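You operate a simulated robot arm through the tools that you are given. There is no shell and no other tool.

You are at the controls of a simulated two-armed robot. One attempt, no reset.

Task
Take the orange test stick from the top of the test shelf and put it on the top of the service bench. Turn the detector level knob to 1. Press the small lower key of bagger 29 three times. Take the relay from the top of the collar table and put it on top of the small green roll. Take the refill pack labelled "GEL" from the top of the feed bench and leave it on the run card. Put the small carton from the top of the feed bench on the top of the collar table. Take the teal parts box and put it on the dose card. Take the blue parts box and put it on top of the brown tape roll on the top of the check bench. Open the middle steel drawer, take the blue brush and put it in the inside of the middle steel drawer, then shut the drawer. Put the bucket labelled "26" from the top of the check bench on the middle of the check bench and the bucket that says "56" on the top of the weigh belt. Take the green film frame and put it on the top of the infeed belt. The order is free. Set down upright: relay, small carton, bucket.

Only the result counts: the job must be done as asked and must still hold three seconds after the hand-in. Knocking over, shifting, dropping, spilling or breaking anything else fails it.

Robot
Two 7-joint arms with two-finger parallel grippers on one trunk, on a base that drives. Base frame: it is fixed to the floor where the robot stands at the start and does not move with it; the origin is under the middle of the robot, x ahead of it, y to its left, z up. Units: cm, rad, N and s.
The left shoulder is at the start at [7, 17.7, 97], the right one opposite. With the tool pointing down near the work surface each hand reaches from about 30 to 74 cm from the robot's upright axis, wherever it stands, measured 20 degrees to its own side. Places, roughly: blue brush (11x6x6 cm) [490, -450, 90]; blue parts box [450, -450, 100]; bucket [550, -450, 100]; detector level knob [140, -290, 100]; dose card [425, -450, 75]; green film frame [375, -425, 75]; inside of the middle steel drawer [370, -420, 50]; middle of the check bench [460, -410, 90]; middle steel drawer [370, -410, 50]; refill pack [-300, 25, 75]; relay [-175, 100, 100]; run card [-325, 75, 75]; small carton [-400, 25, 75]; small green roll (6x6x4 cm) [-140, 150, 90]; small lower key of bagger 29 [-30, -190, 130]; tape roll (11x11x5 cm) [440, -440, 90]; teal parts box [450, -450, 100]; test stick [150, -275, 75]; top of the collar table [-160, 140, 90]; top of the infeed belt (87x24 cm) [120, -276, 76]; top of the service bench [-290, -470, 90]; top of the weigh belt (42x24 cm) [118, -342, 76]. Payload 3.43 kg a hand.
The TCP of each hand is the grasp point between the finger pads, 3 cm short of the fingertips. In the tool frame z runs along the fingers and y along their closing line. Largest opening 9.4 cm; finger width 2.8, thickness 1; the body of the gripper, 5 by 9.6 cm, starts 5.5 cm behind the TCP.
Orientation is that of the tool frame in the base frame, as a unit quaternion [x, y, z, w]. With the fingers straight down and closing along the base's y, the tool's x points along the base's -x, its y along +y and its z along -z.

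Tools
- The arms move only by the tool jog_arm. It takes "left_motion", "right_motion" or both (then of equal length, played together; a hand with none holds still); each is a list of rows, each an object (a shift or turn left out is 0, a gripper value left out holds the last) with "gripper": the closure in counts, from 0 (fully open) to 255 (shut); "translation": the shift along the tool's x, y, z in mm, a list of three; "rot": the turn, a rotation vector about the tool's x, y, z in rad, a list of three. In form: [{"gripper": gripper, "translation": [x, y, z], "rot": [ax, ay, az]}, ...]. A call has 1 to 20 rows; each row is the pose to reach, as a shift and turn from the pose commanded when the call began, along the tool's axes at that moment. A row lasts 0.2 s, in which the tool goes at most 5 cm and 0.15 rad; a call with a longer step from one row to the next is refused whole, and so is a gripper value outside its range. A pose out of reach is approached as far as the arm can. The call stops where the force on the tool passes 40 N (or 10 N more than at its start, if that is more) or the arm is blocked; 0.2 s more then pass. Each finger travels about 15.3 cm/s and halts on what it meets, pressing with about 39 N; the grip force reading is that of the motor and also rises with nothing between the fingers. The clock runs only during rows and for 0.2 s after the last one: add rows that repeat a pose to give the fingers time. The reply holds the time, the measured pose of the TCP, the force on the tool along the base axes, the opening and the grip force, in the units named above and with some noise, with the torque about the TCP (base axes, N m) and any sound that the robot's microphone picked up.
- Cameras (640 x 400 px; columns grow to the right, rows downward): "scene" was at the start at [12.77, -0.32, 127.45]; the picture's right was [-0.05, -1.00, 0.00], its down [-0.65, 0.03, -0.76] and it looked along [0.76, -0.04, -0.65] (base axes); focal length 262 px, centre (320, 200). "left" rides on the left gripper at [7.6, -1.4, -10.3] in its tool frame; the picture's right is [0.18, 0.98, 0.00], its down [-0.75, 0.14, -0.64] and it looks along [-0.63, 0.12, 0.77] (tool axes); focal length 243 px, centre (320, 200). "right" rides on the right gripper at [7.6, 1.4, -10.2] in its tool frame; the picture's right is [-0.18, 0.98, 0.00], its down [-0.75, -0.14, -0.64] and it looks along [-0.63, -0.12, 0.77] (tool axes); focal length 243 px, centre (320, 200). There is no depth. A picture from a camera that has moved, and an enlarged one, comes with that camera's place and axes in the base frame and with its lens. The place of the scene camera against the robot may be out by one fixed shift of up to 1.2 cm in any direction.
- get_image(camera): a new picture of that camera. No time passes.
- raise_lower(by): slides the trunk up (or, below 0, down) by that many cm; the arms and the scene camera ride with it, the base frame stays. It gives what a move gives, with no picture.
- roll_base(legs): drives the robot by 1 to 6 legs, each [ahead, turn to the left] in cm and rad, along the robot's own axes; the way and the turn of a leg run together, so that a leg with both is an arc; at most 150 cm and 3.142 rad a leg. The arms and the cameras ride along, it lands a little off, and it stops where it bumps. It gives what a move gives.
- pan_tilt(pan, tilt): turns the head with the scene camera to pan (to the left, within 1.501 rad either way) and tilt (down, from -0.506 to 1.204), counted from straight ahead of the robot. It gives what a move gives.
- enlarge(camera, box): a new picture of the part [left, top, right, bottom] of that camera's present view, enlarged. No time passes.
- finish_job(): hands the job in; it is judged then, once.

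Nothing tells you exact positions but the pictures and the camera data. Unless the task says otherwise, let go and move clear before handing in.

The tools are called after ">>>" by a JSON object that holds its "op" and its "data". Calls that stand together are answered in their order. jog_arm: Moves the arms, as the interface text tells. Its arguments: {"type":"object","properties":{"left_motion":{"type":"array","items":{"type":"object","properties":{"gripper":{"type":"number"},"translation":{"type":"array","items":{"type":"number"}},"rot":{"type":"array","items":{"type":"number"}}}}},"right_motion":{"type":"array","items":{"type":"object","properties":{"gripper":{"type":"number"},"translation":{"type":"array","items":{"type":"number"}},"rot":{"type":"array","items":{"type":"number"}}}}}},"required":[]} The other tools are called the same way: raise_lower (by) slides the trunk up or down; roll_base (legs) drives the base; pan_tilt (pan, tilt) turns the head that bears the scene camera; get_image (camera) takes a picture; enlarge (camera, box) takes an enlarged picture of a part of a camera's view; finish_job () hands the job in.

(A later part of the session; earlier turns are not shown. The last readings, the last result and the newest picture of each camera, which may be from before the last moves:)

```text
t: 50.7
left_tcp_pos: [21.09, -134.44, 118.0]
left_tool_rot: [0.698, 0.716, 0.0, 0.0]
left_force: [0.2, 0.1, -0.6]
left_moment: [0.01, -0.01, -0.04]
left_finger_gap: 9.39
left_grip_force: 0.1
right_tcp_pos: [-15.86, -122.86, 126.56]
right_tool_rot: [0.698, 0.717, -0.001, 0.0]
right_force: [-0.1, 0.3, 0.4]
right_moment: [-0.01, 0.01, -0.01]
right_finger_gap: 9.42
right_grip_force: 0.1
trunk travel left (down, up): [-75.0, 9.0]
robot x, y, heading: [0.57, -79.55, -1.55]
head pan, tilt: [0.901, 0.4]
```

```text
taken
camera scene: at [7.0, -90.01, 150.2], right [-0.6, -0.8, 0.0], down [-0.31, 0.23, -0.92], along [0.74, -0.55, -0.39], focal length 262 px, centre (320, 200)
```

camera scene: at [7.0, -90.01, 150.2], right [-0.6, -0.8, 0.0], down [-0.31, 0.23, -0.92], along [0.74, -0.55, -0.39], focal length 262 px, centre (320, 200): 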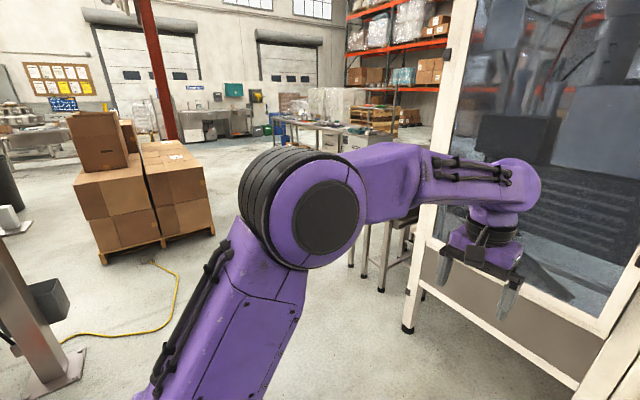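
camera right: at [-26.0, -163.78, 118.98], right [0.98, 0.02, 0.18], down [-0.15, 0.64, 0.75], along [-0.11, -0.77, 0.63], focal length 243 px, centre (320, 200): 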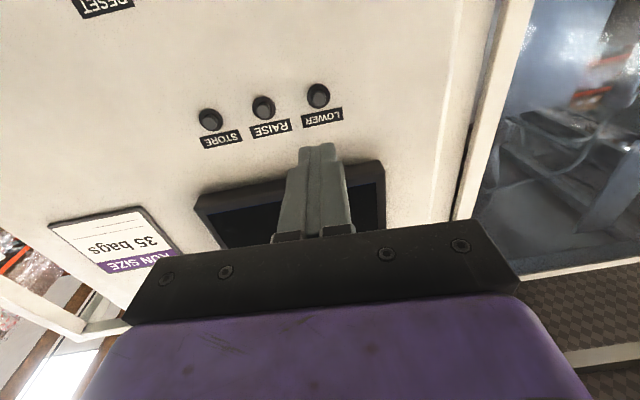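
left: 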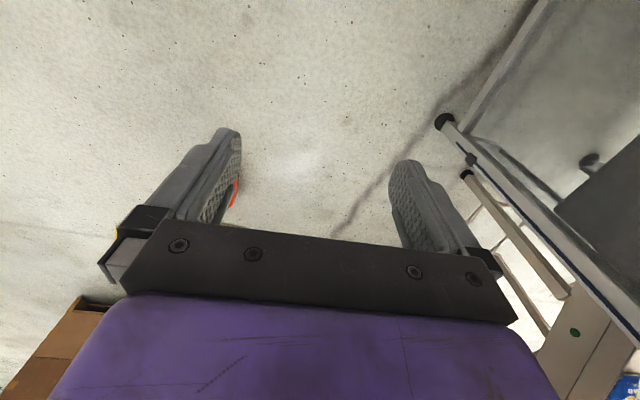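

The floor between the pallet and the bagger is open. I'll drive toward the check bench and look at the detector line on the way.

>>> {"op": "roll_base", "data": {"legs": [[0, 1.03], [150, 0]]}}

>>> {"op": "pan_tilt", "data": {"pan": -0.8, "tilt": 0.4}}

>>> {"op": "get_image", "data": {"camera": "scene"}}

>>> {"op": "pan_tilt", "data": {"pan": 0, "tilt": 0.4}}

>>> {"op": "get_image", "data": {"camera": "scene"}}

```text
t: 60.8
left_tcp_pos: [189.15, -165.55, 118.07]
left_tool_rot: [0.256, 0.967, -0.001, 0.0]
left_force: [-0.4, -0.1, -0.3]
left_moment: [0.01, 0.02, 0.02]
left_finger_gap: 9.39
left_grip_force: 0.1
right_tcp_pos: [160.04, -191.24, 126.53]
right_tool_rot: [0.256, 0.967, 0.0, 0.0]
right_force: [-0.3, 0.1, -0.1]
right_moment: [0.0, 0.02, 0.02]
right_finger_gap: 9.4
right_grip_force: 0.0
trunk travel left (down, up): [-75.0, 9.0]
robot x, y, heading: [131.46, -155.18, -0.515]
head pan, tilt: [0.901, 0.4]
```

```text
t: 62.5
left_tcp_pos: [189.12, -165.51, 118.0]
left_tool_rot: [0.256, 0.967, 0.0, 0.0]
left_force: [0.2, 0.1, 0.3]
left_moment: [-0.01, -0.05, 0.01]
left_finger_gap: 9.4
left_grip_force: 0.0
right_tcp_pos: [160.16, -191.17, 126.46]
right_tool_rot: [0.255, 0.967, 0.0, 0.0]
right_force: [0.1, 0.4, 0.3]
right_moment: [0.0, -0.02, -0.02]
right_finger_gap: 9.4
right_grip_force: 0.0
trunk travel left (down, up): [-75.0, 9.0]
robot x, y, heading: [131.65, -155.17, -0.523]
head pan, tilt: [-0.799, 0.4]
```

```text
taken
camera scene: at [137.37, -166.36, 150.2], right [-0.97, -0.25, 0.0], down [-0.1, 0.38, -0.92], along [0.23, -0.89, -0.39], focal length 262 px, centre (320, 200)
```

scene: 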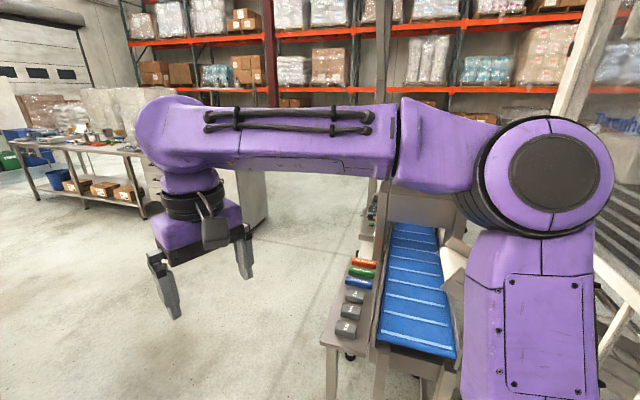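

```text
t: 63.7
left_tcp_pos: [189.23, -165.65, 117.83]
left_tool_rot: [0.256, 0.967, 0.0, 0.0]
left_force: [0.0, 0.1, -0.8]
left_moment: [-0.04, 0.01, 0.01]
left_finger_gap: 9.38
left_grip_force: 0.1
right_tcp_pos: [160.27, -191.17, 126.46]
right_tool_rot: [0.256, 0.967, 0.0, 0.0]
right_force: [-0.2, -0.7, 0.8]
right_moment: [0.0, 0.0, 0.0]
right_finger_gap: 9.39
right_grip_force: 0.2
trunk travel left (down, up): [-75.0, 9.0]
robot x, y, heading: [131.48, -155.03, -0.519]
head pan, tilt: [0.0, 0.4]
```

```text
taken
camera scene: at [143.08, -162.0, 150.2], right [-0.5, -0.87, 0.0], down [-0.34, 0.19, -0.92], along [0.8, -0.46, -0.39], focal length 262 px, centre (320, 200)
```

scene: 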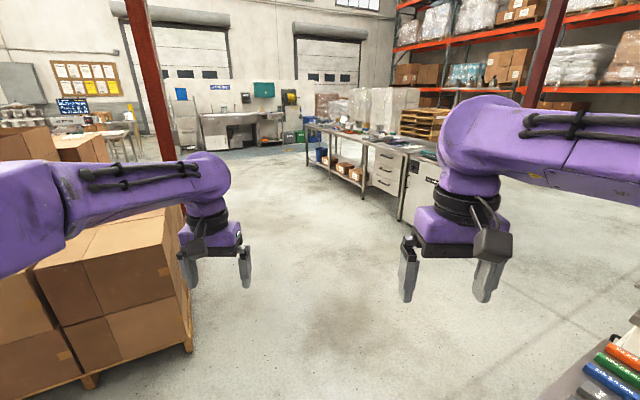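

The test shelf (orange, green, blue sticks) sits beside the infeed belt, and the check bench with its drawers lies ahead right. I'll go on to the check bench first.

>>> {"op": "roll_base", "data": {"legs": [[150, 0], [100, 0], [0, -1.05]]}}

>>> {"op": "pan_tilt", "data": {"pan": 0.3, "tilt": 0.45}}

>>> {"op": "get_image", "data": {"camera": "scene"}}

>>> {"op": "pan_tilt", "data": {"pan": 0.9, "tilt": 0.35}}

>>> {"op": "get_image", "data": {"camera": "scene"}}

>>> {"op": "pan_tilt", "data": {"pan": -0.4, "tilt": 0.45}}

>>> {"op": "get_image", "data": {"camera": "scene"}}

```text
t: 78.5
left_tcp_pos: [365.33, -336.92, 117.91]
left_tool_rot: [0.709, 0.705, 0.0, 0.0]
left_force: [0.1, 0.5, -0.7]
left_moment: [0.0, -0.01, -0.01]
left_finger_gap: 9.4
left_grip_force: 0.1
right_tcp_pos: [328.71, -324.35, 126.46]
right_tool_rot: [0.709, 0.705, 0.001, 0.0]
right_force: [-0.3, -0.2, -0.3]
right_moment: [0.0, -0.02, -0.03]
right_finger_gap: 9.4
right_grip_force: 0.0
trunk travel left (down, up): [-75.0, 9.0]
robot x, y, heading: [345.74, -281.69, -1.578]
head pan, tilt: [0.0, 0.4]
```

```text
t: 79.3
left_tcp_pos: [365.31, -336.93, 117.95]
left_tool_rot: [0.709, 0.706, 0.0, 0.0]
left_force: [-0.2, -0.3, -0.6]
left_moment: [0.0, -0.01, 0.01]
left_finger_gap: 9.4
left_grip_force: 0.1
right_tcp_pos: [328.66, -324.29, 126.59]
right_tool_rot: [0.708, 0.706, -0.001, 0.0]
right_force: [-0.5, -1.0, 0.7]
right_moment: [0.0, -0.01, 0.0]
right_finger_gap: 9.42
right_grip_force: 0.0
trunk travel left (down, up): [-75.0, 9.0]
robot x, y, heading: [345.52, -281.22, -1.581]
head pan, tilt: [0.3, 0.45]
```

```text
taken
camera scene: at [347.95, -295.21, 149.74], right [-0.96, -0.29, 0.0], down [-0.13, 0.42, -0.9], along [0.26, -0.86, -0.44], focal length 262 px, centre (320, 200)
```

scene: 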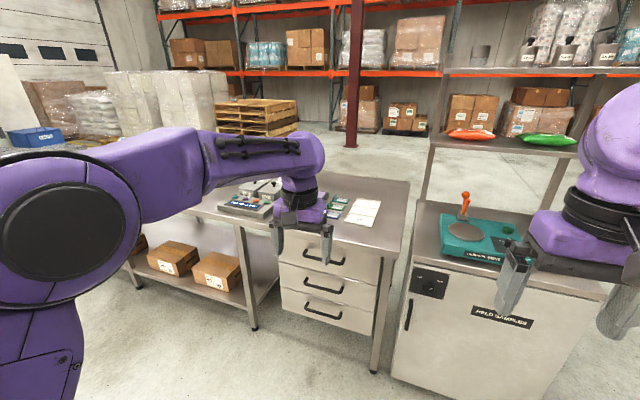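

```text
t: 80.3
left_tcp_pos: [365.28, -336.86, 117.97]
left_tool_rot: [0.709, 0.706, 0.0, 0.0]
left_force: [1.1, -0.1, -0.1]
left_moment: [-0.02, 0.0, -0.01]
left_finger_gap: 9.4
left_grip_force: 0.1
right_tcp_pos: [328.71, -324.39, 126.56]
right_tool_rot: [0.709, 0.705, 0.001, 0.0]
right_force: [-0.5, -0.3, -0.8]
right_moment: [0.04, 0.0, 0.04]
right_finger_gap: 9.4
right_grip_force: 0.0
trunk travel left (down, up): [-75.0, 9.0]
robot x, y, heading: [345.93, -281.78, -1.577]
head pan, tilt: [0.901, 0.351]
```

```text
taken
camera scene: at [352.56, -292.24, 150.66], right [-0.63, -0.78, 0.0], down [-0.27, 0.22, -0.94], along [0.73, -0.59, -0.34], focal length 262 px, centre (320, 200)
```

scene: 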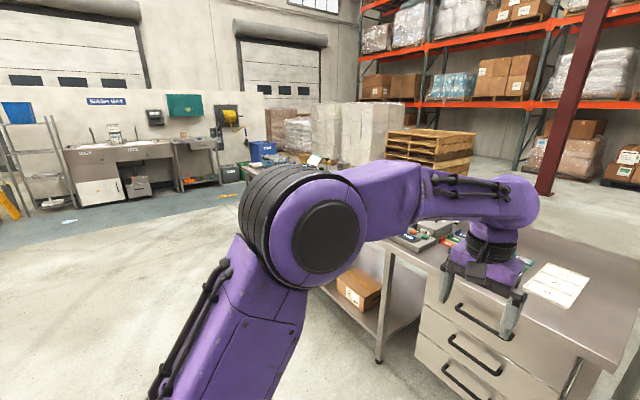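

```text
t: 81.7
left_tcp_pos: [365.3, -336.88, 117.95]
left_tool_rot: [0.709, 0.705, 0.0, 0.0]
left_force: [-0.2, 0.5, 0.0]
left_moment: [0.01, -0.01, -0.04]
left_finger_gap: 9.39
left_grip_force: 0.1
right_tcp_pos: [328.74, -324.3, 126.6]
right_tool_rot: [0.709, 0.705, 0.001, 0.0]
right_force: [0.8, 0.9, 1.1]
right_moment: [0.01, -0.03, -0.01]
right_finger_gap: 9.42
right_grip_force: 0.0
trunk travel left (down, up): [-75.0, 9.0]
robot x, y, heading: [346.01, -281.59, -1.575]
head pan, tilt: [-0.4, 0.45]
```

```text
taken
camera scene: at [341.7, -294.87, 149.74], right [-0.92, 0.39, 0.0], down [0.17, 0.4, -0.9], along [-0.35, -0.83, -0.44], focal length 262 px, centre (320, 200)
```

scene: 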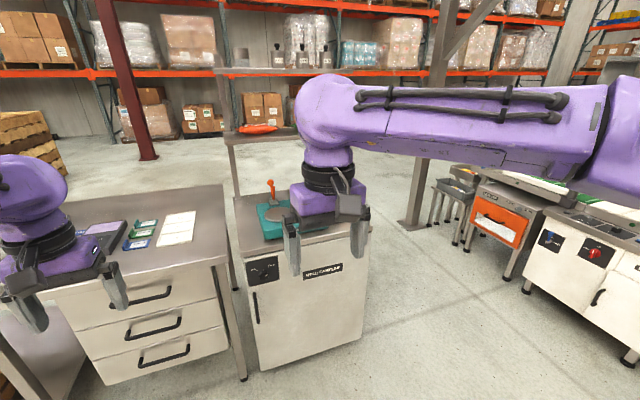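

The check bench with three steel drawers is in front left, y about -400. I'll zoom to see what lies on its top.

>>> {"op": "pan_tilt", "data": {"pan": 0.6, "tilt": 0.45}}

>>> {"op": "get_image", "data": {"camera": "scene"}}

>>> {"op": "enlarge", "data": {"camera": "scene", "box": [220, 120, 540, 320]}}

>>> {"op": "get_image", "data": {"camera": "left"}}

```text
t: 83.0
left_tcp_pos: [365.34, -336.87, 117.93]
left_tool_rot: [0.709, 0.705, 0.0, 0.0]
left_force: [0.1, -1.3, 0.3]
left_moment: [-0.01, 0.02, 0.01]
left_finger_gap: 9.42
left_grip_force: 0.0
right_tcp_pos: [328.73, -324.33, 126.53]
right_tool_rot: [0.709, 0.706, 0.0, 0.0]
right_force: [-0.2, 0.7, 0.7]
right_moment: [0.03, 0.03, 0.0]
right_finger_gap: 9.4
right_grip_force: 0.1
trunk travel left (down, up): [-75.0, 9.0]
robot x, y, heading: [345.77, -281.36, -1.575]
head pan, tilt: [0.6, 0.45]
```

```text
taken
camera scene: at [350.45, -294.03, 149.73], right [-0.83, -0.56, 0.0], down [-0.24, 0.36, -0.9], along [0.5, -0.75, -0.44], focal length 262 px, centre (320, 200)
```

scene: 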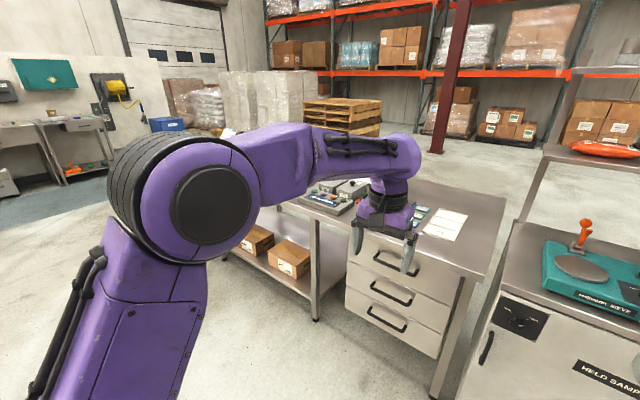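

```text
2.00 times, centred on (380, 220) of scene
camera zoom: at [350.45, -294.03, 149.73], right [-0.83, -0.56, 0.0], down [-0.24, 0.36, -0.9], along [0.5, -0.75, -0.44], focal length 525 px, centre (200, 160)
```

zoom: 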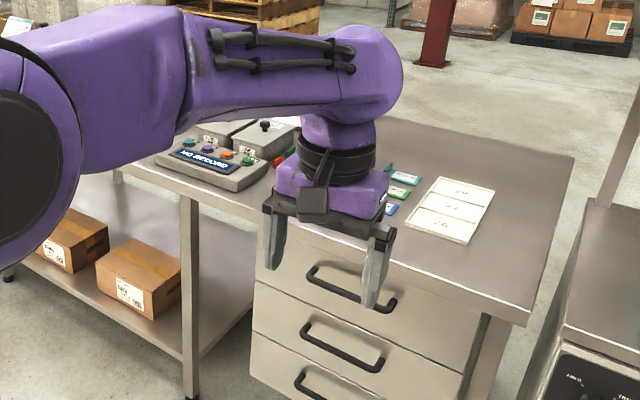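

```text
taken
camera left: at [363.88, -329.35, 128.18], right [0.98, 0.18, 0.0], down [0.14, -0.75, 0.64], along [0.12, -0.63, -0.77], focal length 243 px, centre (320, 200)
```

left: 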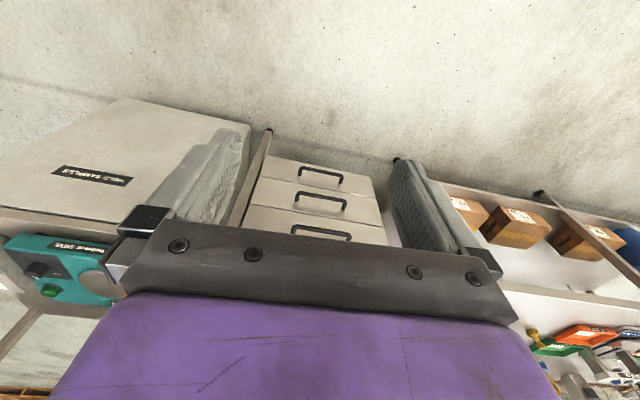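

The left elbow hides most of the bench top, so I'll shift the robot along the bench to x about 445 and look again.

>>> {"op": "roll_base", "data": {"legs": [[0, 1.57], [95, 0], [0, -1.57]]}}

>>> {"op": "pan_tilt", "data": {"pan": 0.0, "tilt": 0.5}}

>>> {"op": "get_image", "data": {"camera": "scene"}}

>>> {"op": "enlarge", "data": {"camera": "scene", "box": [180, 100, 500, 300]}}

```text
t: 95.6
left_tcp_pos: [462.56, -334.93, 117.93]
left_tool_rot: [0.696, 0.718, 0.001, 0.0]
left_force: [-0.4, 0.0, -0.1]
left_moment: [0.02, -0.02, 0.0]
left_finger_gap: 9.4
left_grip_force: 0.0
right_tcp_pos: [425.46, -323.58, 126.5]
right_tool_rot: [0.696, 0.718, 0.0, 0.0]
right_force: [0.0, -0.2, -0.4]
right_moment: [-0.01, -0.03, -0.02]
right_finger_gap: 9.41
right_grip_force: 0.1
trunk travel left (down, up): [-75.0, 9.0]
robot x, y, heading: [441.39, -280.35, -1.541]
head pan, tilt: [0.6, 0.45]
```

```text
t: 96.6
left_tcp_pos: [462.38, -334.78, 117.94]
left_tool_rot: [0.697, 0.717, -0.001, 0.0]
left_force: [0.3, -0.1, 0.1]
left_moment: [0.01, 0.0, 0.03]
left_finger_gap: 9.41
left_grip_force: 0.1
right_tcp_pos: [425.44, -323.56, 126.56]
right_tool_rot: [0.696, 0.718, -0.001, 0.0]
right_force: [0.2, 0.2, -0.3]
right_moment: [-0.06, -0.01, -0.03]
right_finger_gap: 9.4
right_grip_force: 0.0
trunk travel left (down, up): [-75.0, 9.0]
robot x, y, heading: [441.12, -280.5, -1.539]
head pan, tilt: [0.0, 0.499]
```

```text
taken
camera scene: at [440.99, -294.19, 149.29], right [-1.0, -0.03, 0.0], down [-0.02, 0.48, -0.88], along [0.03, -0.88, -0.48], focal length 262 px, centre (320, 200)
```

scene: 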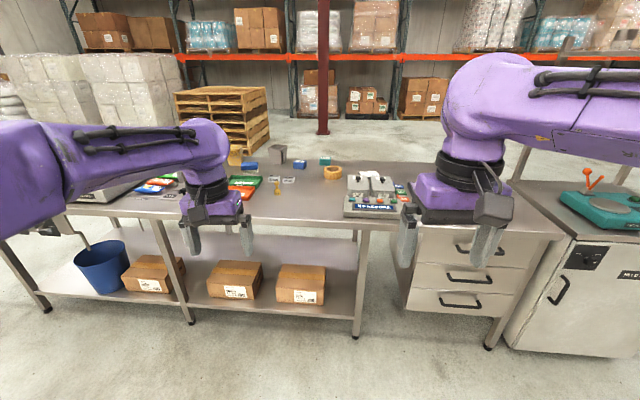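

```text
2.00 times, centred on (340, 200) of scene
camera zoom: at [440.99, -294.19, 149.29], right [-1.0, -0.03, 0.0], down [-0.02, 0.48, -0.88], along [0.03, -0.88, -0.48], focal length 525 px, centre (280, 200)
```

zoom: 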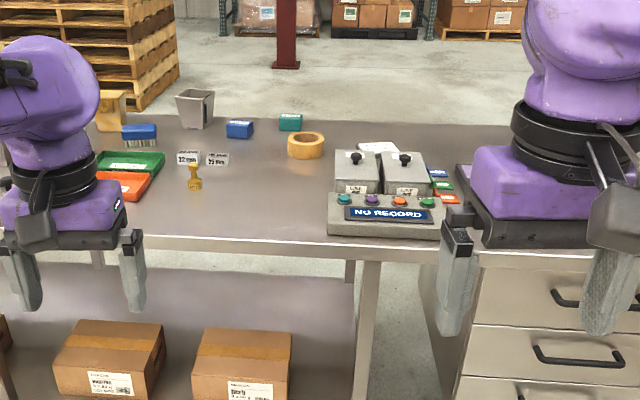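

Now I can make out the blue brush, yellow and grey buckets, blue and teal boxes, tape roll, dose card and small frames. I'll check the robot's own footprint and zoom in on the labels.

>>> {"op": "enlarge", "data": {"camera": "scene", "box": [215, 135, 315, 198]}}

>>> {"op": "enlarge", "data": {"camera": "scene", "box": [330, 150, 430, 213]}}

>>> {"op": "pan_tilt", "data": {"pan": 0.0, "tilt": 1.2}}

>>> {"op": "get_image", "data": {"camera": "scene"}}

>>> {"op": "pan_tilt", "data": {"pan": 0.5, "tilt": 0.35}}

>>> {"op": "get_image", "data": {"camera": "scene"}}

```text
6.35 times, centred on (265, 166) of scene
camera zoom: at [440.99, -294.19, 149.29], right [-1.0, -0.03, 0.0], down [-0.02, 0.48, -0.88], along [0.03, -0.88, -0.48], focal length 1667 px, centre (669, 413)
```

zoom: 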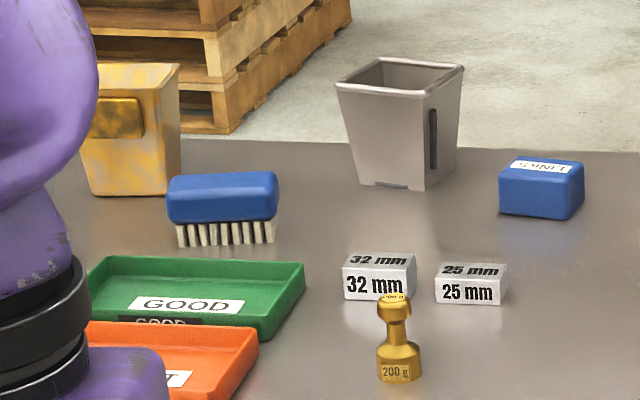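

```text
6.35 times, centred on (380, 182) of scene
camera zoom: at [440.99, -294.19, 149.29], right [-1.0, -0.03, 0.0], down [-0.02, 0.48, -0.88], along [0.03, -0.88, -0.48], focal length 1667 px, centre (-61, 318)
```

zoom: 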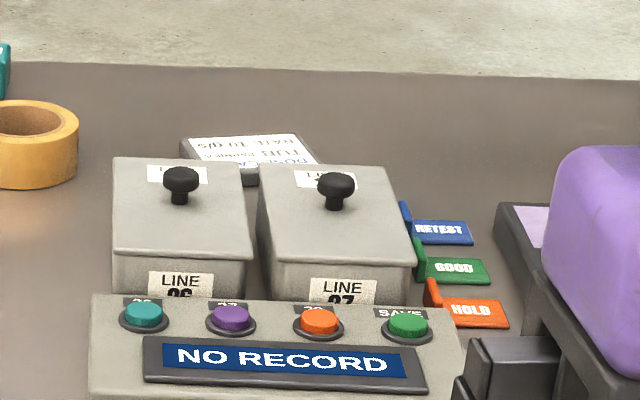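

```text
t: 97.7
left_tcp_pos: [462.43, -334.87, 118.04]
left_tool_rot: [0.695, 0.719, -0.001, 0.001]
left_force: [0.1, 0.8, -0.1]
left_moment: [0.03, 0.04, 0.02]
left_finger_gap: 9.4
left_grip_force: 0.1
right_tcp_pos: [425.43, -323.48, 126.64]
right_tool_rot: [0.696, 0.718, 0.0, -0.001]
right_force: [1.3, 0.4, -0.1]
right_moment: [0.01, 0.01, -0.04]
right_finger_gap: 9.41
right_grip_force: 0.0
trunk travel left (down, up): [-75.0, 9.0]
robot x, y, heading: [441.24, -280.12, -1.542]
head pan, tilt: [0.0, 1.201]
```

```text
taken
camera scene: at [440.85, -290.7, 143.92], right [-1.0, -0.03, 0.0], down [-0.03, 0.93, -0.36], along [0.01, -0.36, -0.93], focal length 262 px, centre (320, 200)
```

scene: 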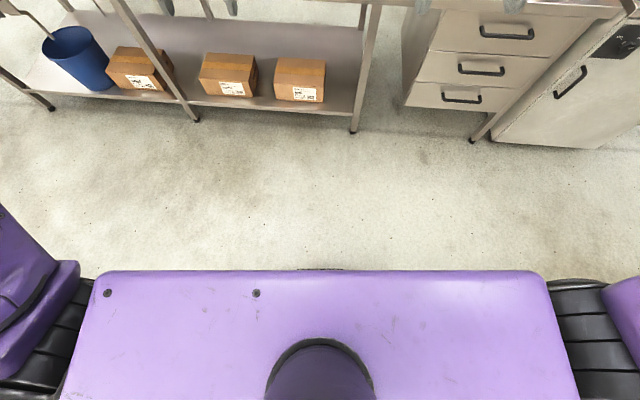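

```text
t: 98.9
left_tcp_pos: [462.5, -334.87, 118.1]
left_tool_rot: [0.696, 0.718, 0.0, 0.0]
left_force: [0.1, 0.2, 0.1]
left_moment: [-0.01, -0.03, 0.02]
left_finger_gap: 9.43
left_grip_force: 0.0
right_tcp_pos: [425.48, -323.64, 126.41]
right_tool_rot: [0.696, 0.718, 0.001, 0.0]
right_force: [0.1, -0.5, -0.3]
right_moment: [-0.03, -0.03, -0.02]
right_finger_gap: 9.4
right_grip_force: 0.0
trunk travel left (down, up): [-75.0, 9.0]
robot x, y, heading: [441.39, -280.21, -1.54]
head pan, tilt: [0.499, 0.351]
```

```text
taken
camera scene: at [445.38, -293.14, 150.65], right [-0.86, -0.51, 0.0], down [-0.17, 0.3, -0.94], along [0.47, -0.81, -0.34], focal length 262 px, centre (320, 200)
```

scene: 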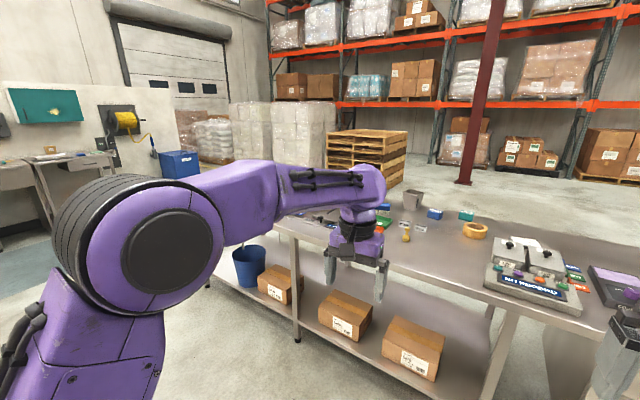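

I understand the layout: bench front at y about -386, back at about -463, and the middle drawer's handle at about [373.7, -385, 60]. I'll first open that drawer with the right hand, so I turn that hand to point forward with its fingers closing vertically, and pull the left hand back out of the way.

>>> {"op": "jog_arm", "data": {"right_motion": [{"translation": [-8, 0, 0], "rot": [0.0806, -0.0806, -0.0806]}, {"translation": [-16, 0, 0], "rot": [0.1612, -0.1612, -0.1612]}, {"translation": [-24, 0, 0], "rot": [0.2418, -0.2418, -0.2418]}, {"translation": [-32, 0, 0], "rot": [0.3224, -0.3224, -0.3224]}, {"translation": [-40, 0, 0], "rot": [0.403, -0.403, -0.403]}, {"translation": [-48, 0, 0], "rot": [0.4836, -0.4836, -0.4836]}, {"translation": [-56, 0, 0], "rot": [0.5642, -0.5642, -0.5642]}, {"translation": [-64, 0, 0], "rot": [0.6448, -0.6448, -0.6448]}, {"translation": [-72, 0, 0], "rot": [0.7254, -0.7254, -0.7254]}, {"translation": [-80, 0, 0], "rot": [0.806, -0.806, -0.806]}, {"translation": [-88, 0, 0], "rot": [0.8866, -0.8866, -0.8866]}, {"translation": [-96, 0, 0], "rot": [0.9672, -0.9672, -0.9672]}, {"translation": [-104, 0, 0], "rot": [1.0478, -1.0478, -1.0478]}, {"translation": [-112, 0, 0], "rot": [1.1284, -1.1284, -1.1284]}, {"translation": [-120, 0, 0], "rot": [1.209, -1.209, -1.209]}], "left_motion": [{"translation": [12, 0, -12]}, {"translation": [24, 0, -24]}, {"translation": [36, 0, -36]}, {"translation": [48, 0, -48]}, {"translation": [60, 0, -60]}, {"translation": [72, 0, -72]}, {"translation": [84, 0, -84]}, {"translation": [96, 0, -96]}, {"translation": [108, 0, -108]}, {"translation": [120, 0, -120]}, {"translation": [132, 0, -132]}, {"translation": [144, 0, -144]}, {"translation": [150, 0, -150]}, {"translation": [150, 0, -150]}, {"translation": [150, 0, -150]}]}}

>>> {"op": "get_image", "data": {"camera": "right"}}

>>> {"op": "pan_tilt", "data": {"pan": 0, "tilt": 0.5}}

>>> {"op": "get_image", "data": {"camera": "scene"}}

```text
t: 102.1
left_tcp_pos: [462.01, -319.88, 132.98]
left_tool_rot: [0.696, 0.718, 0.001, 0.001]
left_force: [-0.6, -0.4, 0.6]
left_moment: [0.02, -0.03, -0.04]
left_finger_gap: 9.42
left_grip_force: 0.0
right_tcp_pos: [425.76, -335.79, 126.48]
right_tool_rot: [0.012, -0.707, 0.707, -0.011]
right_force: [-0.6, -0.1, -0.1]
right_moment: [0.0, 0.01, 0.0]
right_finger_gap: 9.38
right_grip_force: 0.0
trunk travel left (down, up): [-75.0, 9.0]
robot x, y, heading: [441.33, -280.13, -1.545]
head pan, tilt: [0.499, 0.351]
```

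```text
taken
camera right: at [417.88, -325.78, 125.07], right [0.18, 0.01, -0.98], down [0.73, 0.67, 0.14], along [0.66, -0.75, 0.12], focal length 243 px, centre (320, 200)
```

right: 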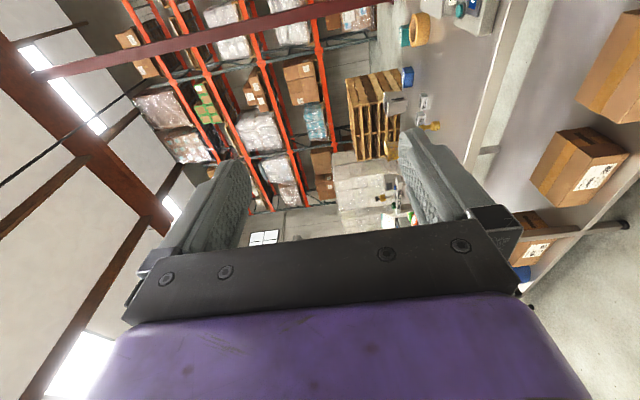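

```text
t: 103.0
left_tcp_pos: [462.18, -319.93, 133.1]
left_tool_rot: [0.696, 0.718, 0.0, 0.001]
left_force: [-0.2, 0.1, 0.0]
left_moment: [0.01, 0.01, -0.02]
left_finger_gap: 9.4
left_grip_force: 0.1
right_tcp_pos: [425.79, -335.55, 126.5]
right_tool_rot: [-0.011, 0.707, -0.707, 0.011]
right_force: [-0.6, 0.1, 1.0]
right_moment: [0.0, -0.02, 0.0]
right_finger_gap: 9.39
right_grip_force: 0.0
trunk travel left (down, up): [-75.0, 9.0]
robot x, y, heading: [441.64, -279.89, -1.535]
head pan, tilt: [0.0, 0.499]
```

```text
taken
camera scene: at [441.0, -294.18, 149.29], right [-1.0, -0.03, 0.0], down [-0.02, 0.48, -0.88], along [0.03, -0.88, -0.48], focal length 262 px, centre (320, 200)
```

scene: 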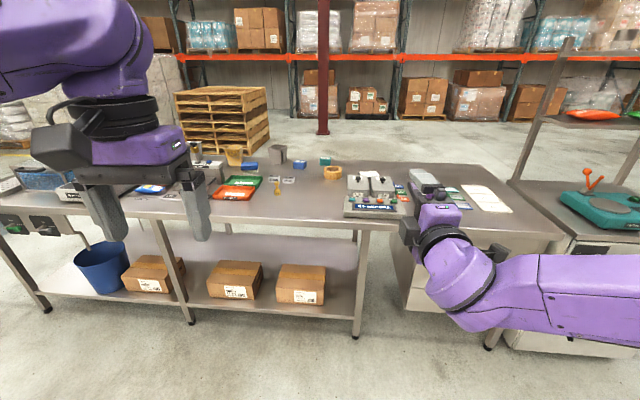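

The hand turned as wanted. With the arms aside I can see more of the bench top, so I'll zoom in.

>>> {"op": "enlarge", "data": {"camera": "scene", "box": [130, 130, 330, 255]}}

>>> {"op": "enlarge", "data": {"camera": "scene", "box": [320, 140, 520, 265]}}

>>> {"op": "pan_tilt", "data": {"pan": 0.6, "tilt": 0.4}}

>>> {"op": "get_image", "data": {"camera": "scene"}}

```text
3.20 times, centred on (230, 192) of scene
camera zoom: at [441.0, -294.18, 149.29], right [-1.0, -0.03, 0.0], down [-0.02, 0.48, -0.88], along [0.03, -0.88, -0.48], focal length 840 px, centre (608, 224)
```

zoom: 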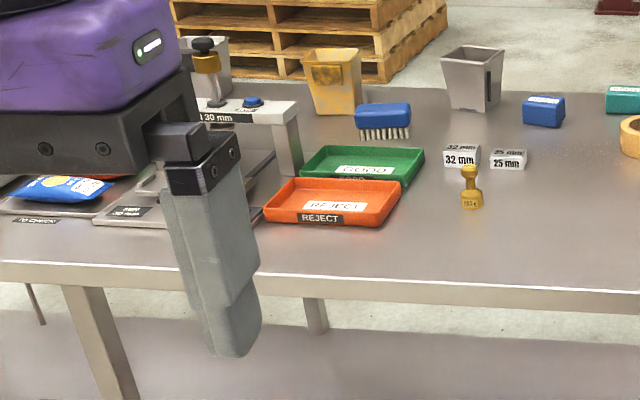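

```text
3.20 times, centred on (420, 202) of scene
camera zoom: at [441.0, -294.18, 149.29], right [-1.0, -0.03, 0.0], down [-0.02, 0.48, -0.88], along [0.03, -0.88, -0.48], focal length 840 px, centre (0, 192)
```

zoom: 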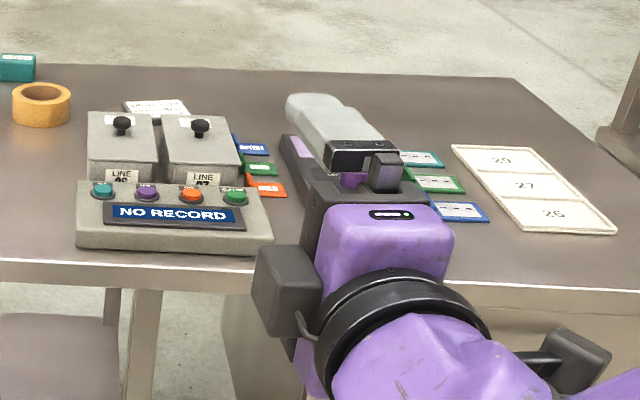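

```text
t: 104.0
left_tcp_pos: [461.99, -319.88, 132.97]
left_tool_rot: [0.695, 0.719, 0.0, 0.0]
left_force: [0.1, -0.6, 0.4]
left_moment: [-0.02, -0.02, -0.01]
left_finger_gap: 9.4
left_grip_force: 0.1
right_tcp_pos: [425.81, -335.58, 126.39]
right_tool_rot: [0.011, -0.707, 0.707, -0.011]
right_force: [-0.1, 0.4, -0.2]
right_moment: [0.03, 0.02, 0.01]
right_finger_gap: 9.39
right_grip_force: 0.0
trunk travel left (down, up): [-75.0, 9.0]
robot x, y, heading: [441.39, -280.24, -1.54]
head pan, tilt: [0.6, 0.4]
```

```text
taken
camera scene: at [446.13, -292.58, 150.2], right [-0.81, -0.59, 0.0], down [-0.23, 0.31, -0.92], along [0.54, -0.74, -0.39], focal length 262 px, centre (320, 200)
```

scene: 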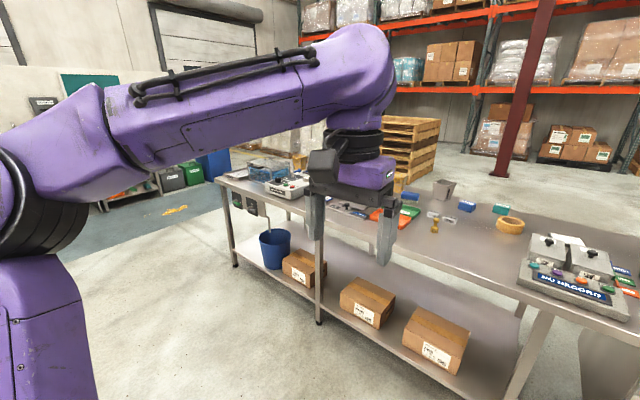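

The film frames (teal, green, blue) lie near x 376, y -413, and a third bucket stands further left. Next I'll drive to the drawers, with the trunk lowered and the right hand drawn back a bit.

>>> {"op": "jog_arm", "data": {"right_motion": [{"translation": [0, 0, -40]}, {"translation": [0, 0, -80]}, {"translation": [0, 0, -100]}]}}

>>> {"op": "roll_base", "data": {"legs": [[0, -1.6], [52, 0], [0, 1.57], [38, 0]]}}

>>> {"op": "raise_lower", "data": {"by": -35}}

>>> {"op": "pan_tilt", "data": {"pan": -0.2, "tilt": 0.75}}

>>> {"op": "get_image", "data": {"camera": "scene"}}

>>> {"op": "get_image", "data": {"camera": "right"}}

```text
t: 104.8
left_tcp_pos: [462.26, -319.99, 132.81]
left_tool_rot: [0.696, 0.718, -0.001, -0.001]
left_force: [0.4, 0.9, 0.0]
left_moment: [0.01, 0.02, 0.0]
left_finger_gap: 9.4
left_grip_force: 0.1
right_tcp_pos: [426.49, -328.25, 127.65]
right_tool_rot: [0.012, -0.706, 0.708, -0.01]
right_force: [0.6, 0.2, 0.2]
right_moment: [0.04, -0.01, -0.01]
right_finger_gap: 9.42
right_grip_force: 0.1
right hand out of reach, approached as far as the arm can: row 2, 3
trunk travel left (down, up): [-75.0, 9.0]
robot x, y, heading: [441.42, -279.88, -1.535]
head pan, tilt: [0.6, 0.4]
```

```text
t: 117.7
left_tcp_pos: [409.41, -358.51, 133.0]
left_tool_rot: [0.698, 0.717, -0.001, 0.001]
left_force: [0.0, -0.3, -0.6]
left_moment: [-0.03, 0.02, 0.03]
left_finger_gap: 9.36
left_grip_force: 0.0
right_tcp_pos: [373.5, -366.7, 127.61]
right_tool_rot: [0.01, -0.706, 0.708, -0.009]
right_force: [-1.0, 0.1, -0.7]
right_moment: [0.0, -0.04, 0.02]
right_finger_gap: 9.41
right_grip_force: 0.0
trunk travel left (down, up): [-75.0, 9.0]
robot x, y, heading: [388.77, -319.15, -1.542]
head pan, tilt: [0.6, 0.4]
```

```text
t: 121.1
left_tcp_pos: [409.43, -358.75, 98.06]
left_tool_rot: [0.697, 0.717, 0.0, 0.001]
left_force: [0.2, -0.5, -0.7]
left_moment: [0.0, -0.03, 0.0]
left_finger_gap: 9.4
left_grip_force: 0.1
right_tcp_pos: [373.68, -366.79, 92.62]
right_tool_rot: [0.01, -0.707, 0.707, -0.009]
right_force: [-0.2, 0.7, -0.3]
right_moment: [-0.01, 0.03, -0.01]
right_finger_gap: 9.4
right_grip_force: 0.0
trunk travel left (down, up): [-40.0, 44.0]
robot x, y, heading: [388.71, -318.82, -1.55]
head pan, tilt: [0.6, 0.4]
```

```text
t: 122.2
left_tcp_pos: [409.37, -358.72, 98.08]
left_tool_rot: [0.697, 0.717, -0.001, 0.0]
left_force: [0.6, 0.2, 0.5]
left_moment: [0.0, -0.02, -0.05]
left_finger_gap: 9.42
left_grip_force: 0.0
right_tcp_pos: [373.67, -366.8, 92.66]
right_tool_rot: [-0.009, 0.707, -0.707, 0.009]
right_force: [0.6, -0.1, -0.1]
right_moment: [0.01, -0.03, -0.03]
right_finger_gap: 9.4
right_grip_force: 0.2
trunk travel left (down, up): [-40.0, 44.0]
robot x, y, heading: [388.51, -318.66, -1.547]
head pan, tilt: [-0.201, 0.75]
```

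```text
taken
camera scene: at [386.78, -331.91, 112.1], right [-0.98, 0.17, 0.0], down [0.12, 0.67, -0.73], along [-0.13, -0.72, -0.68], focal length 262 px, centre (320, 200)
```

scene: 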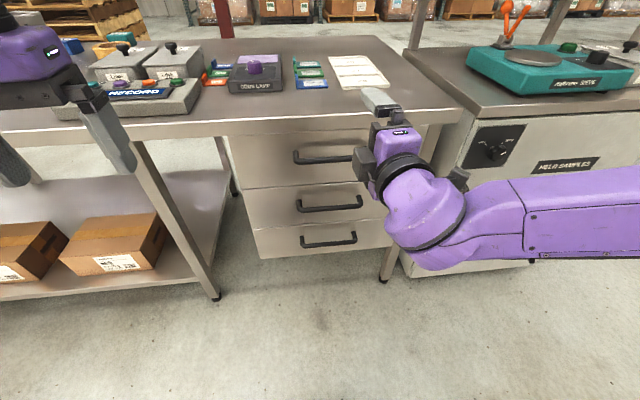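

```text
taken
camera right: at [365.8, -356.83, 91.22], right [0.18, 0.0, -0.98], down [0.74, 0.66, 0.14], along [0.65, -0.75, 0.12], focal length 243 px, centre (320, 200)
```

right: 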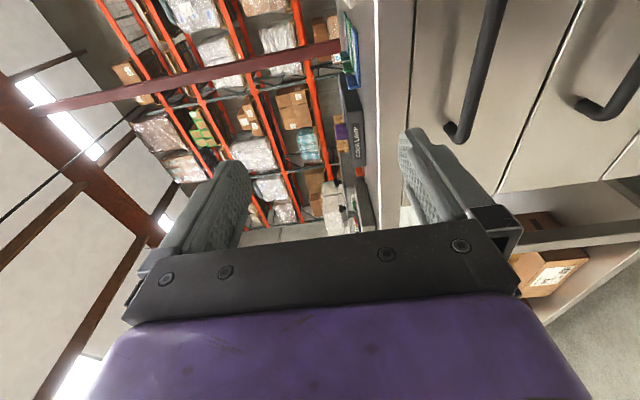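

The middle handle is near [374.5, -386, 60.5], below my hand. I'll lower the hand to its height, still short of it.

>>> {"op": "jog_arm", "data": {"right_motion": [{"translation": [0, 45, 0]}, {"translation": [0, 90, 0]}, {"translation": [0, 135, 0]}, {"translation": [0, 180, 0]}, {"translation": [0, 225, 0]}, {"translation": [0, 270, 0]}, {"translation": [0, 315, 0]}, {"translation": [0, 321, 0]}, {"translation": [0, 321, 0]}]}}

>>> {"op": "get_image", "data": {"camera": "scene"}}

>>> {"op": "get_image", "data": {"camera": "right"}}

```text
t: 124.2
left_tcp_pos: [409.32, -358.77, 97.97]
left_tool_rot: [0.698, 0.717, 0.001, 0.0]
left_force: [-0.3, 0.0, 0.2]
left_moment: [0.0, -0.02, 0.0]
left_finger_gap: 9.39
left_grip_force: 0.0
right_tcp_pos: [373.61, -366.8, 60.47]
right_tool_rot: [0.009, -0.706, 0.708, -0.009]
right_force: [0.0, -0.2, 0.0]
right_moment: [0.01, -0.03, 0.01]
right_finger_gap: 9.39
right_grip_force: 0.0
right hand out of reach, approached as far as the arm can: row 1, 2, 3, 4
trunk travel left (down, up): [-40.0, 44.0]
robot x, y, heading: [388.46, -318.27, -1.545]
head pan, tilt: [-0.201, 0.75]
```

```text
taken
camera scene: at [386.77, -331.92, 112.09], right [-0.98, 0.17, 0.0], down [0.12, 0.67, -0.73], along [-0.13, -0.72, -0.68], focal length 262 px, centre (320, 200)
```

scene: 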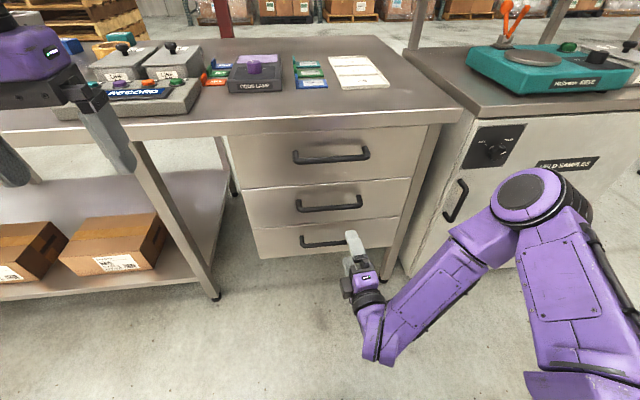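

```text
taken
camera right: at [365.87, -356.87, 59.09], right [0.18, 0.0, -0.98], down [0.74, 0.66, 0.14], along [0.65, -0.75, 0.12], focal length 243 px, centre (320, 200)
```

right: 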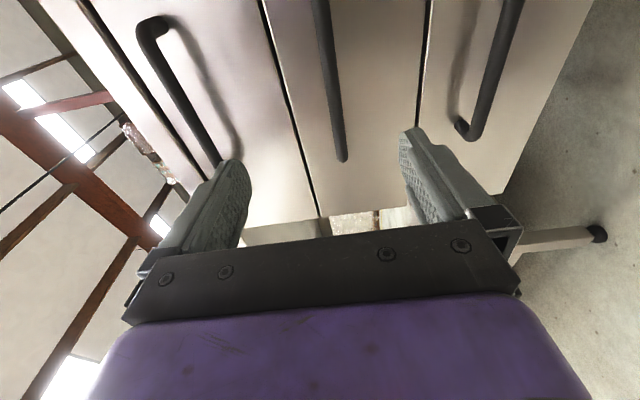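

All three handles are visible in the hand view and the middle one lies between the fingers at z about 59.3. I'll advance toward it.

>>> {"op": "jog_arm", "data": {"right_motion": [{"translation": [-5, 11, 40]}, {"translation": [-5, 11, 80]}, {"translation": [-5, 11, 120]}, {"translation": [-5, 11, 150]}, {"translation": [-5, 11, 165]}, {"translation": [-5, 11, 165]}]}}

>>> {"op": "get_image", "data": {"camera": "right"}}

>>> {"op": "enlarge", "data": {"camera": "scene", "box": [230, 120, 430, 290]}}

```text
t: 125.6
left_tcp_pos: [409.39, -358.71, 97.93]
left_tool_rot: [0.698, 0.716, 0.0, -0.001]
left_force: [-0.4, -0.1, 0.1]
left_moment: [0.03, -0.02, -0.03]
left_finger_gap: 9.39
left_grip_force: 0.1
right_tcp_pos: [374.64, -383.32, 59.48]
right_tool_rot: [0.01, -0.707, 0.707, -0.01]
right_force: [0.1, 0.3, -0.4]
right_moment: [0.01, 0.0, 0.01]
right_finger_gap: 9.41
right_grip_force: 0.1
trunk travel left (down, up): [-40.0, 44.0]
robot x, y, heading: [388.7, -318.68, -1.543]
head pan, tilt: [-0.201, 0.75]
```

```text
taken
camera right: at [366.73, -373.29, 58.02], right [0.18, 0.0, -0.98], down [0.74, 0.66, 0.14], along [0.65, -0.75, 0.12], focal length 243 px, centre (320, 200)
```

right: 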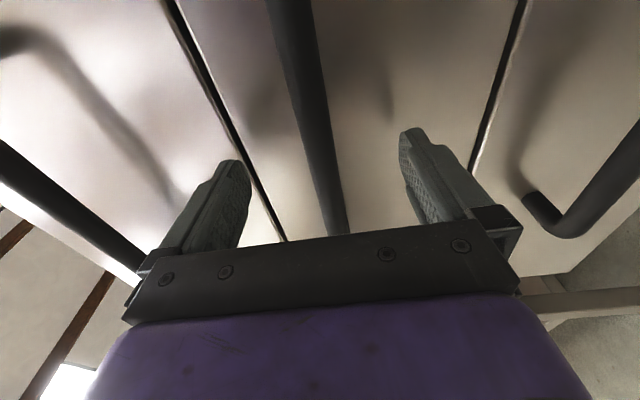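

```text
2.35 times, centred on (330, 205) of scene
camera zoom: at [386.77, -331.91, 112.09], right [-0.98, 0.17, 0.0], down [0.12, 0.67, -0.73], along [-0.13, -0.72, -0.68], focal length 618 px, centre (296, 188)
```

zoom: 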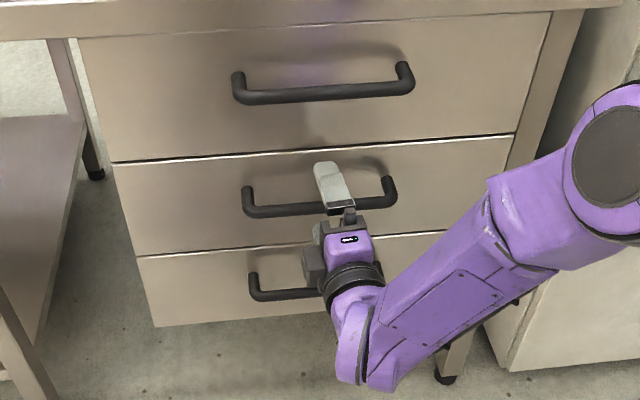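

The middle handle's bar is between the fingers. I'll close on it.

>>> {"op": "jog_arm", "data": {"right_motion": [{"gripper": 255}, {"gripper": 255}, {"gripper": 255}, {"gripper": 255}]}}

>>> {"op": "get_image", "data": {"camera": "right"}}

```text
t: 126.6
left_tcp_pos: [409.47, -358.87, 98.06]
left_tool_rot: [0.698, 0.716, 0.0, -0.001]
left_force: [0.6, -0.7, 0.6]
left_moment: [0.0, -0.02, 0.01]
left_finger_gap: 9.4
left_grip_force: 0.0
right_tcp_pos: [374.45, -383.23, 59.1]
right_tool_rot: [-0.009, 0.709, -0.705, 0.009]
right_force: [3.1, 4.1, -16.7]
right_moment: [0.23, 0.05, -0.3]
right_finger_gap: 1.57
right_grip_force: 45.2
trunk travel left (down, up): [-40.0, 44.0]
robot x, y, heading: [389.04, -318.74, -1.545]
head pan, tilt: [-0.201, 0.75]
```

```text
taken
camera right: at [366.73, -373.27, 57.79], right [0.18, 0.01, -0.98], down [0.74, 0.66, 0.15], along [0.65, -0.75, 0.11], focal length 243 px, centre (320, 200)
```

right: 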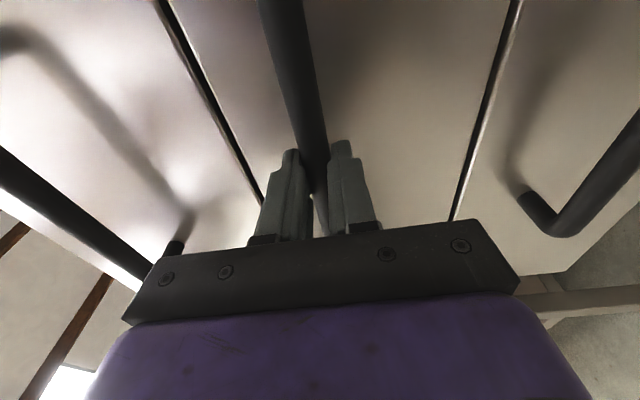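

The handle is gripped. I'll ease the hand down a little to relieve the load, then pull a few cm with the arm to see the drawer give.

>>> {"op": "jog_arm", "data": {"right_motion": [{"translation": [0, 3, -10]}, {"translation": [0, 3, -20]}, {"translation": [0, 3, -35]}, {"translation": [0, 3, -50]}, {"translation": [0, 3, -65]}, {"translation": [0, 3, -80]}]}}

>>> {"op": "get_image", "data": {"camera": "scene"}}

```text
t: 128.0
left_tcp_pos: [409.64, -358.89, 97.78]
left_tool_rot: [0.698, 0.716, -0.001, -0.002]
left_force: [0.2, 0.3, 1.0]
left_moment: [0.03, 0.02, 0.0]
left_finger_gap: 9.4
left_grip_force: 0.0
right_tcp_pos: [374.54, -375.27, 59.03]
right_tool_rot: [-0.011, 0.707, -0.707, 0.01]
right_force: [35.9, -1.8, -11.9]
right_moment: [0.14, -0.23, 0.59]
right_finger_gap: 1.56
right_grip_force: 45.7
trunk travel left (down, up): [-40.0, 44.0]
robot x, y, heading: [388.93, -318.77, -1.542]
head pan, tilt: [-0.201, 0.75]
```

```text
taken
camera scene: at [387.14, -332.09, 112.06], right [-0.99, 0.17, 0.0], down [0.12, 0.67, -0.73], along [-0.13, -0.72, -0.68], focal length 262 px, centre (320, 200)
```

scene: 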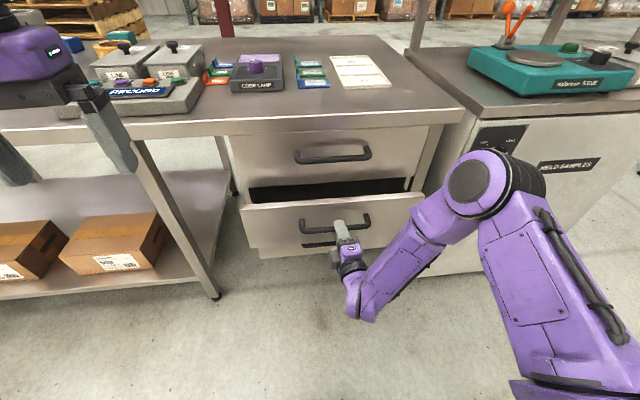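

The drawer is open about 8 cm, with some sideways load from my slight heading error. I'll correct sideways and pull further.

>>> {"op": "jog_arm", "data": {"right_motion": [{"translation": [-2, 1, -10]}, {"translation": [-3, 1, -20]}, {"translation": [-4, 1, -35]}, {"translation": [-4.5, 1, -50]}, {"translation": [-5, 1, -65]}, {"translation": [-5.5, 1, -80]}, {"translation": [-6, 1, -95]}, {"translation": [-6.5, 1, -110]}]}}

```text
t: 129.8
left_tcp_pos: [409.72, -358.78, 97.84]
left_tool_rot: [0.698, 0.716, -0.002, -0.001]
left_force: [0.2, 0.1, 0.2]
left_moment: [0.02, -0.02, 0.04]
left_finger_gap: 9.39
left_grip_force: 0.0
right_tcp_pos: [375.03, -364.21, 59.12]
right_tool_rot: [0.012, -0.706, 0.708, -0.008]
right_force: [32.1, -2.1, -1.7]
right_moment: [-0.03, -0.38, 1.09]
right_finger_gap: 1.58
right_grip_force: 44.9
trunk travel left (down, up): [-40.0, 44.0]
robot x, y, heading: [388.85, -318.71, -1.543]
head pan, tilt: [-0.201, 0.75]
```

It's open 19 cm. I'll relieve the side load and pull another 7 cm.

>>> {"op": "jog_arm", "data": {"right_motion": [{"translation": [-3, 0, -5]}, {"translation": [-4, 0, -20]}, {"translation": [-4.5, 0, -35]}, {"translation": [-5, 0, -50]}, {"translation": [-5.5, 0, -65]}]}}

>>> {"op": "get_image", "data": {"camera": "scene"}}

```text
t: 131.0
left_tcp_pos: [409.55, -358.76, 98.04]
left_tool_rot: [0.698, 0.716, -0.001, -0.001]
left_force: [-0.3, 0.1, 0.3]
left_moment: [0.01, 0.01, 0.0]
left_finger_gap: 9.39
left_grip_force: 0.2
right_tcp_pos: [375.3, -357.52, 59.09]
right_tool_rot: [-0.011, 0.707, -0.707, 0.009]
right_force: [16.7, -0.7, 2.9]
right_moment: [-0.12, -0.23, 0.27]
right_finger_gap: 1.6
right_grip_force: 45.2
trunk travel left (down, up): [-40.0, 44.0]
robot x, y, heading: [388.85, -318.81, -1.546]
head pan, tilt: [-0.201, 0.75]
```

```text
taken
camera scene: at [387.02, -331.89, 112.1], right [-0.98, 0.17, 0.0], down [0.12, 0.67, -0.73], along [-0.13, -0.72, -0.68], focal length 262 px, centre (320, 200)
```

scene: 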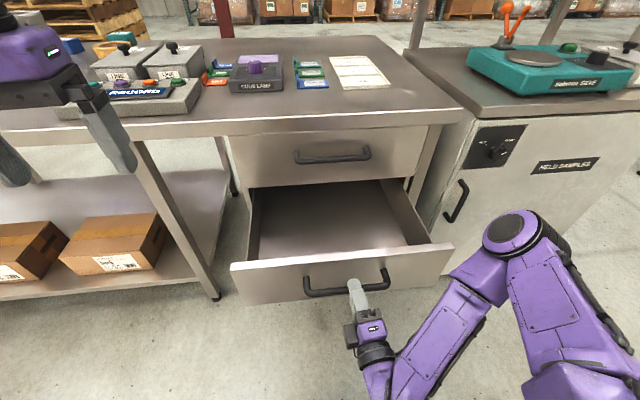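

The drawer is open about 26 cm. I'll release the handle and back the base straight off.

>>> {"op": "jog_arm", "data": {"right_motion": [{"gripper": 0}, {"gripper": 0}, {"gripper": 0}]}}

>>> {"op": "roll_base", "data": {"legs": [[-35, 0]]}}

>>> {"op": "get_image", "data": {"camera": "scene"}}

```text
t: 131.8
left_tcp_pos: [409.38, -358.59, 98.09]
left_tool_rot: [0.698, 0.716, 0.0, 0.0]
left_force: [0.1, -0.2, 0.0]
left_moment: [0.02, -0.01, 0.01]
left_finger_gap: 9.39
left_grip_force: 0.0
right_tcp_pos: [375.07, -357.69, 59.06]
right_tool_rot: [-0.01, 0.707, -0.707, 0.009]
right_force: [-0.7, 0.2, -0.1]
right_moment: [0.0, -0.03, 0.03]
right_finger_gap: 9.4
right_grip_force: 0.0
trunk travel left (down, up): [-40.0, 44.0]
robot x, y, heading: [388.85, -318.79, -1.542]
head pan, tilt: [-0.201, 0.75]
```

```text
t: 134.1
left_tcp_pos: [408.6, -323.16, 98.0]
left_tool_rot: [0.699, 0.715, -0.001, 0.0]
left_force: [-1.1, 0.4, 0.2]
left_moment: [-0.02, 0.02, -0.01]
left_finger_gap: 9.37
left_grip_force: 0.0
right_tcp_pos: [374.24, -322.22, 59.15]
right_tool_rot: [-0.009, 0.707, -0.707, 0.009]
right_force: [0.3, -0.2, 0.6]
right_moment: [0.01, -0.01, -0.01]
right_finger_gap: 9.4
right_grip_force: 0.1
trunk travel left (down, up): [-40.0, 44.0]
robot x, y, heading: [388.02, -283.62, -1.547]
head pan, tilt: [-0.201, 0.75]
```

```text
taken
camera scene: at [385.76, -296.41, 112.1], right [-0.98, 0.17, 0.0], down [0.12, 0.67, -0.73], along [-0.13, -0.72, -0.68], focal length 262 px, centre (320, 200)
```

scene: 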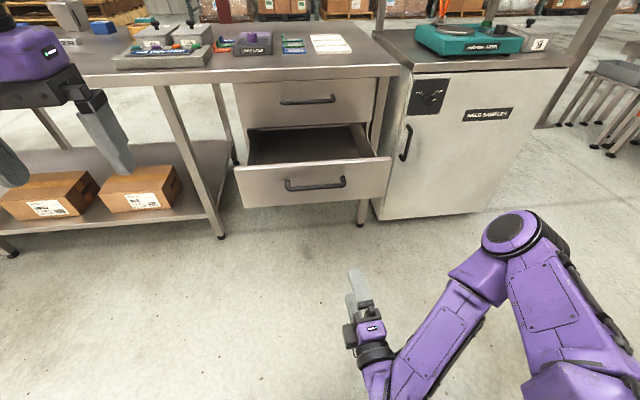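

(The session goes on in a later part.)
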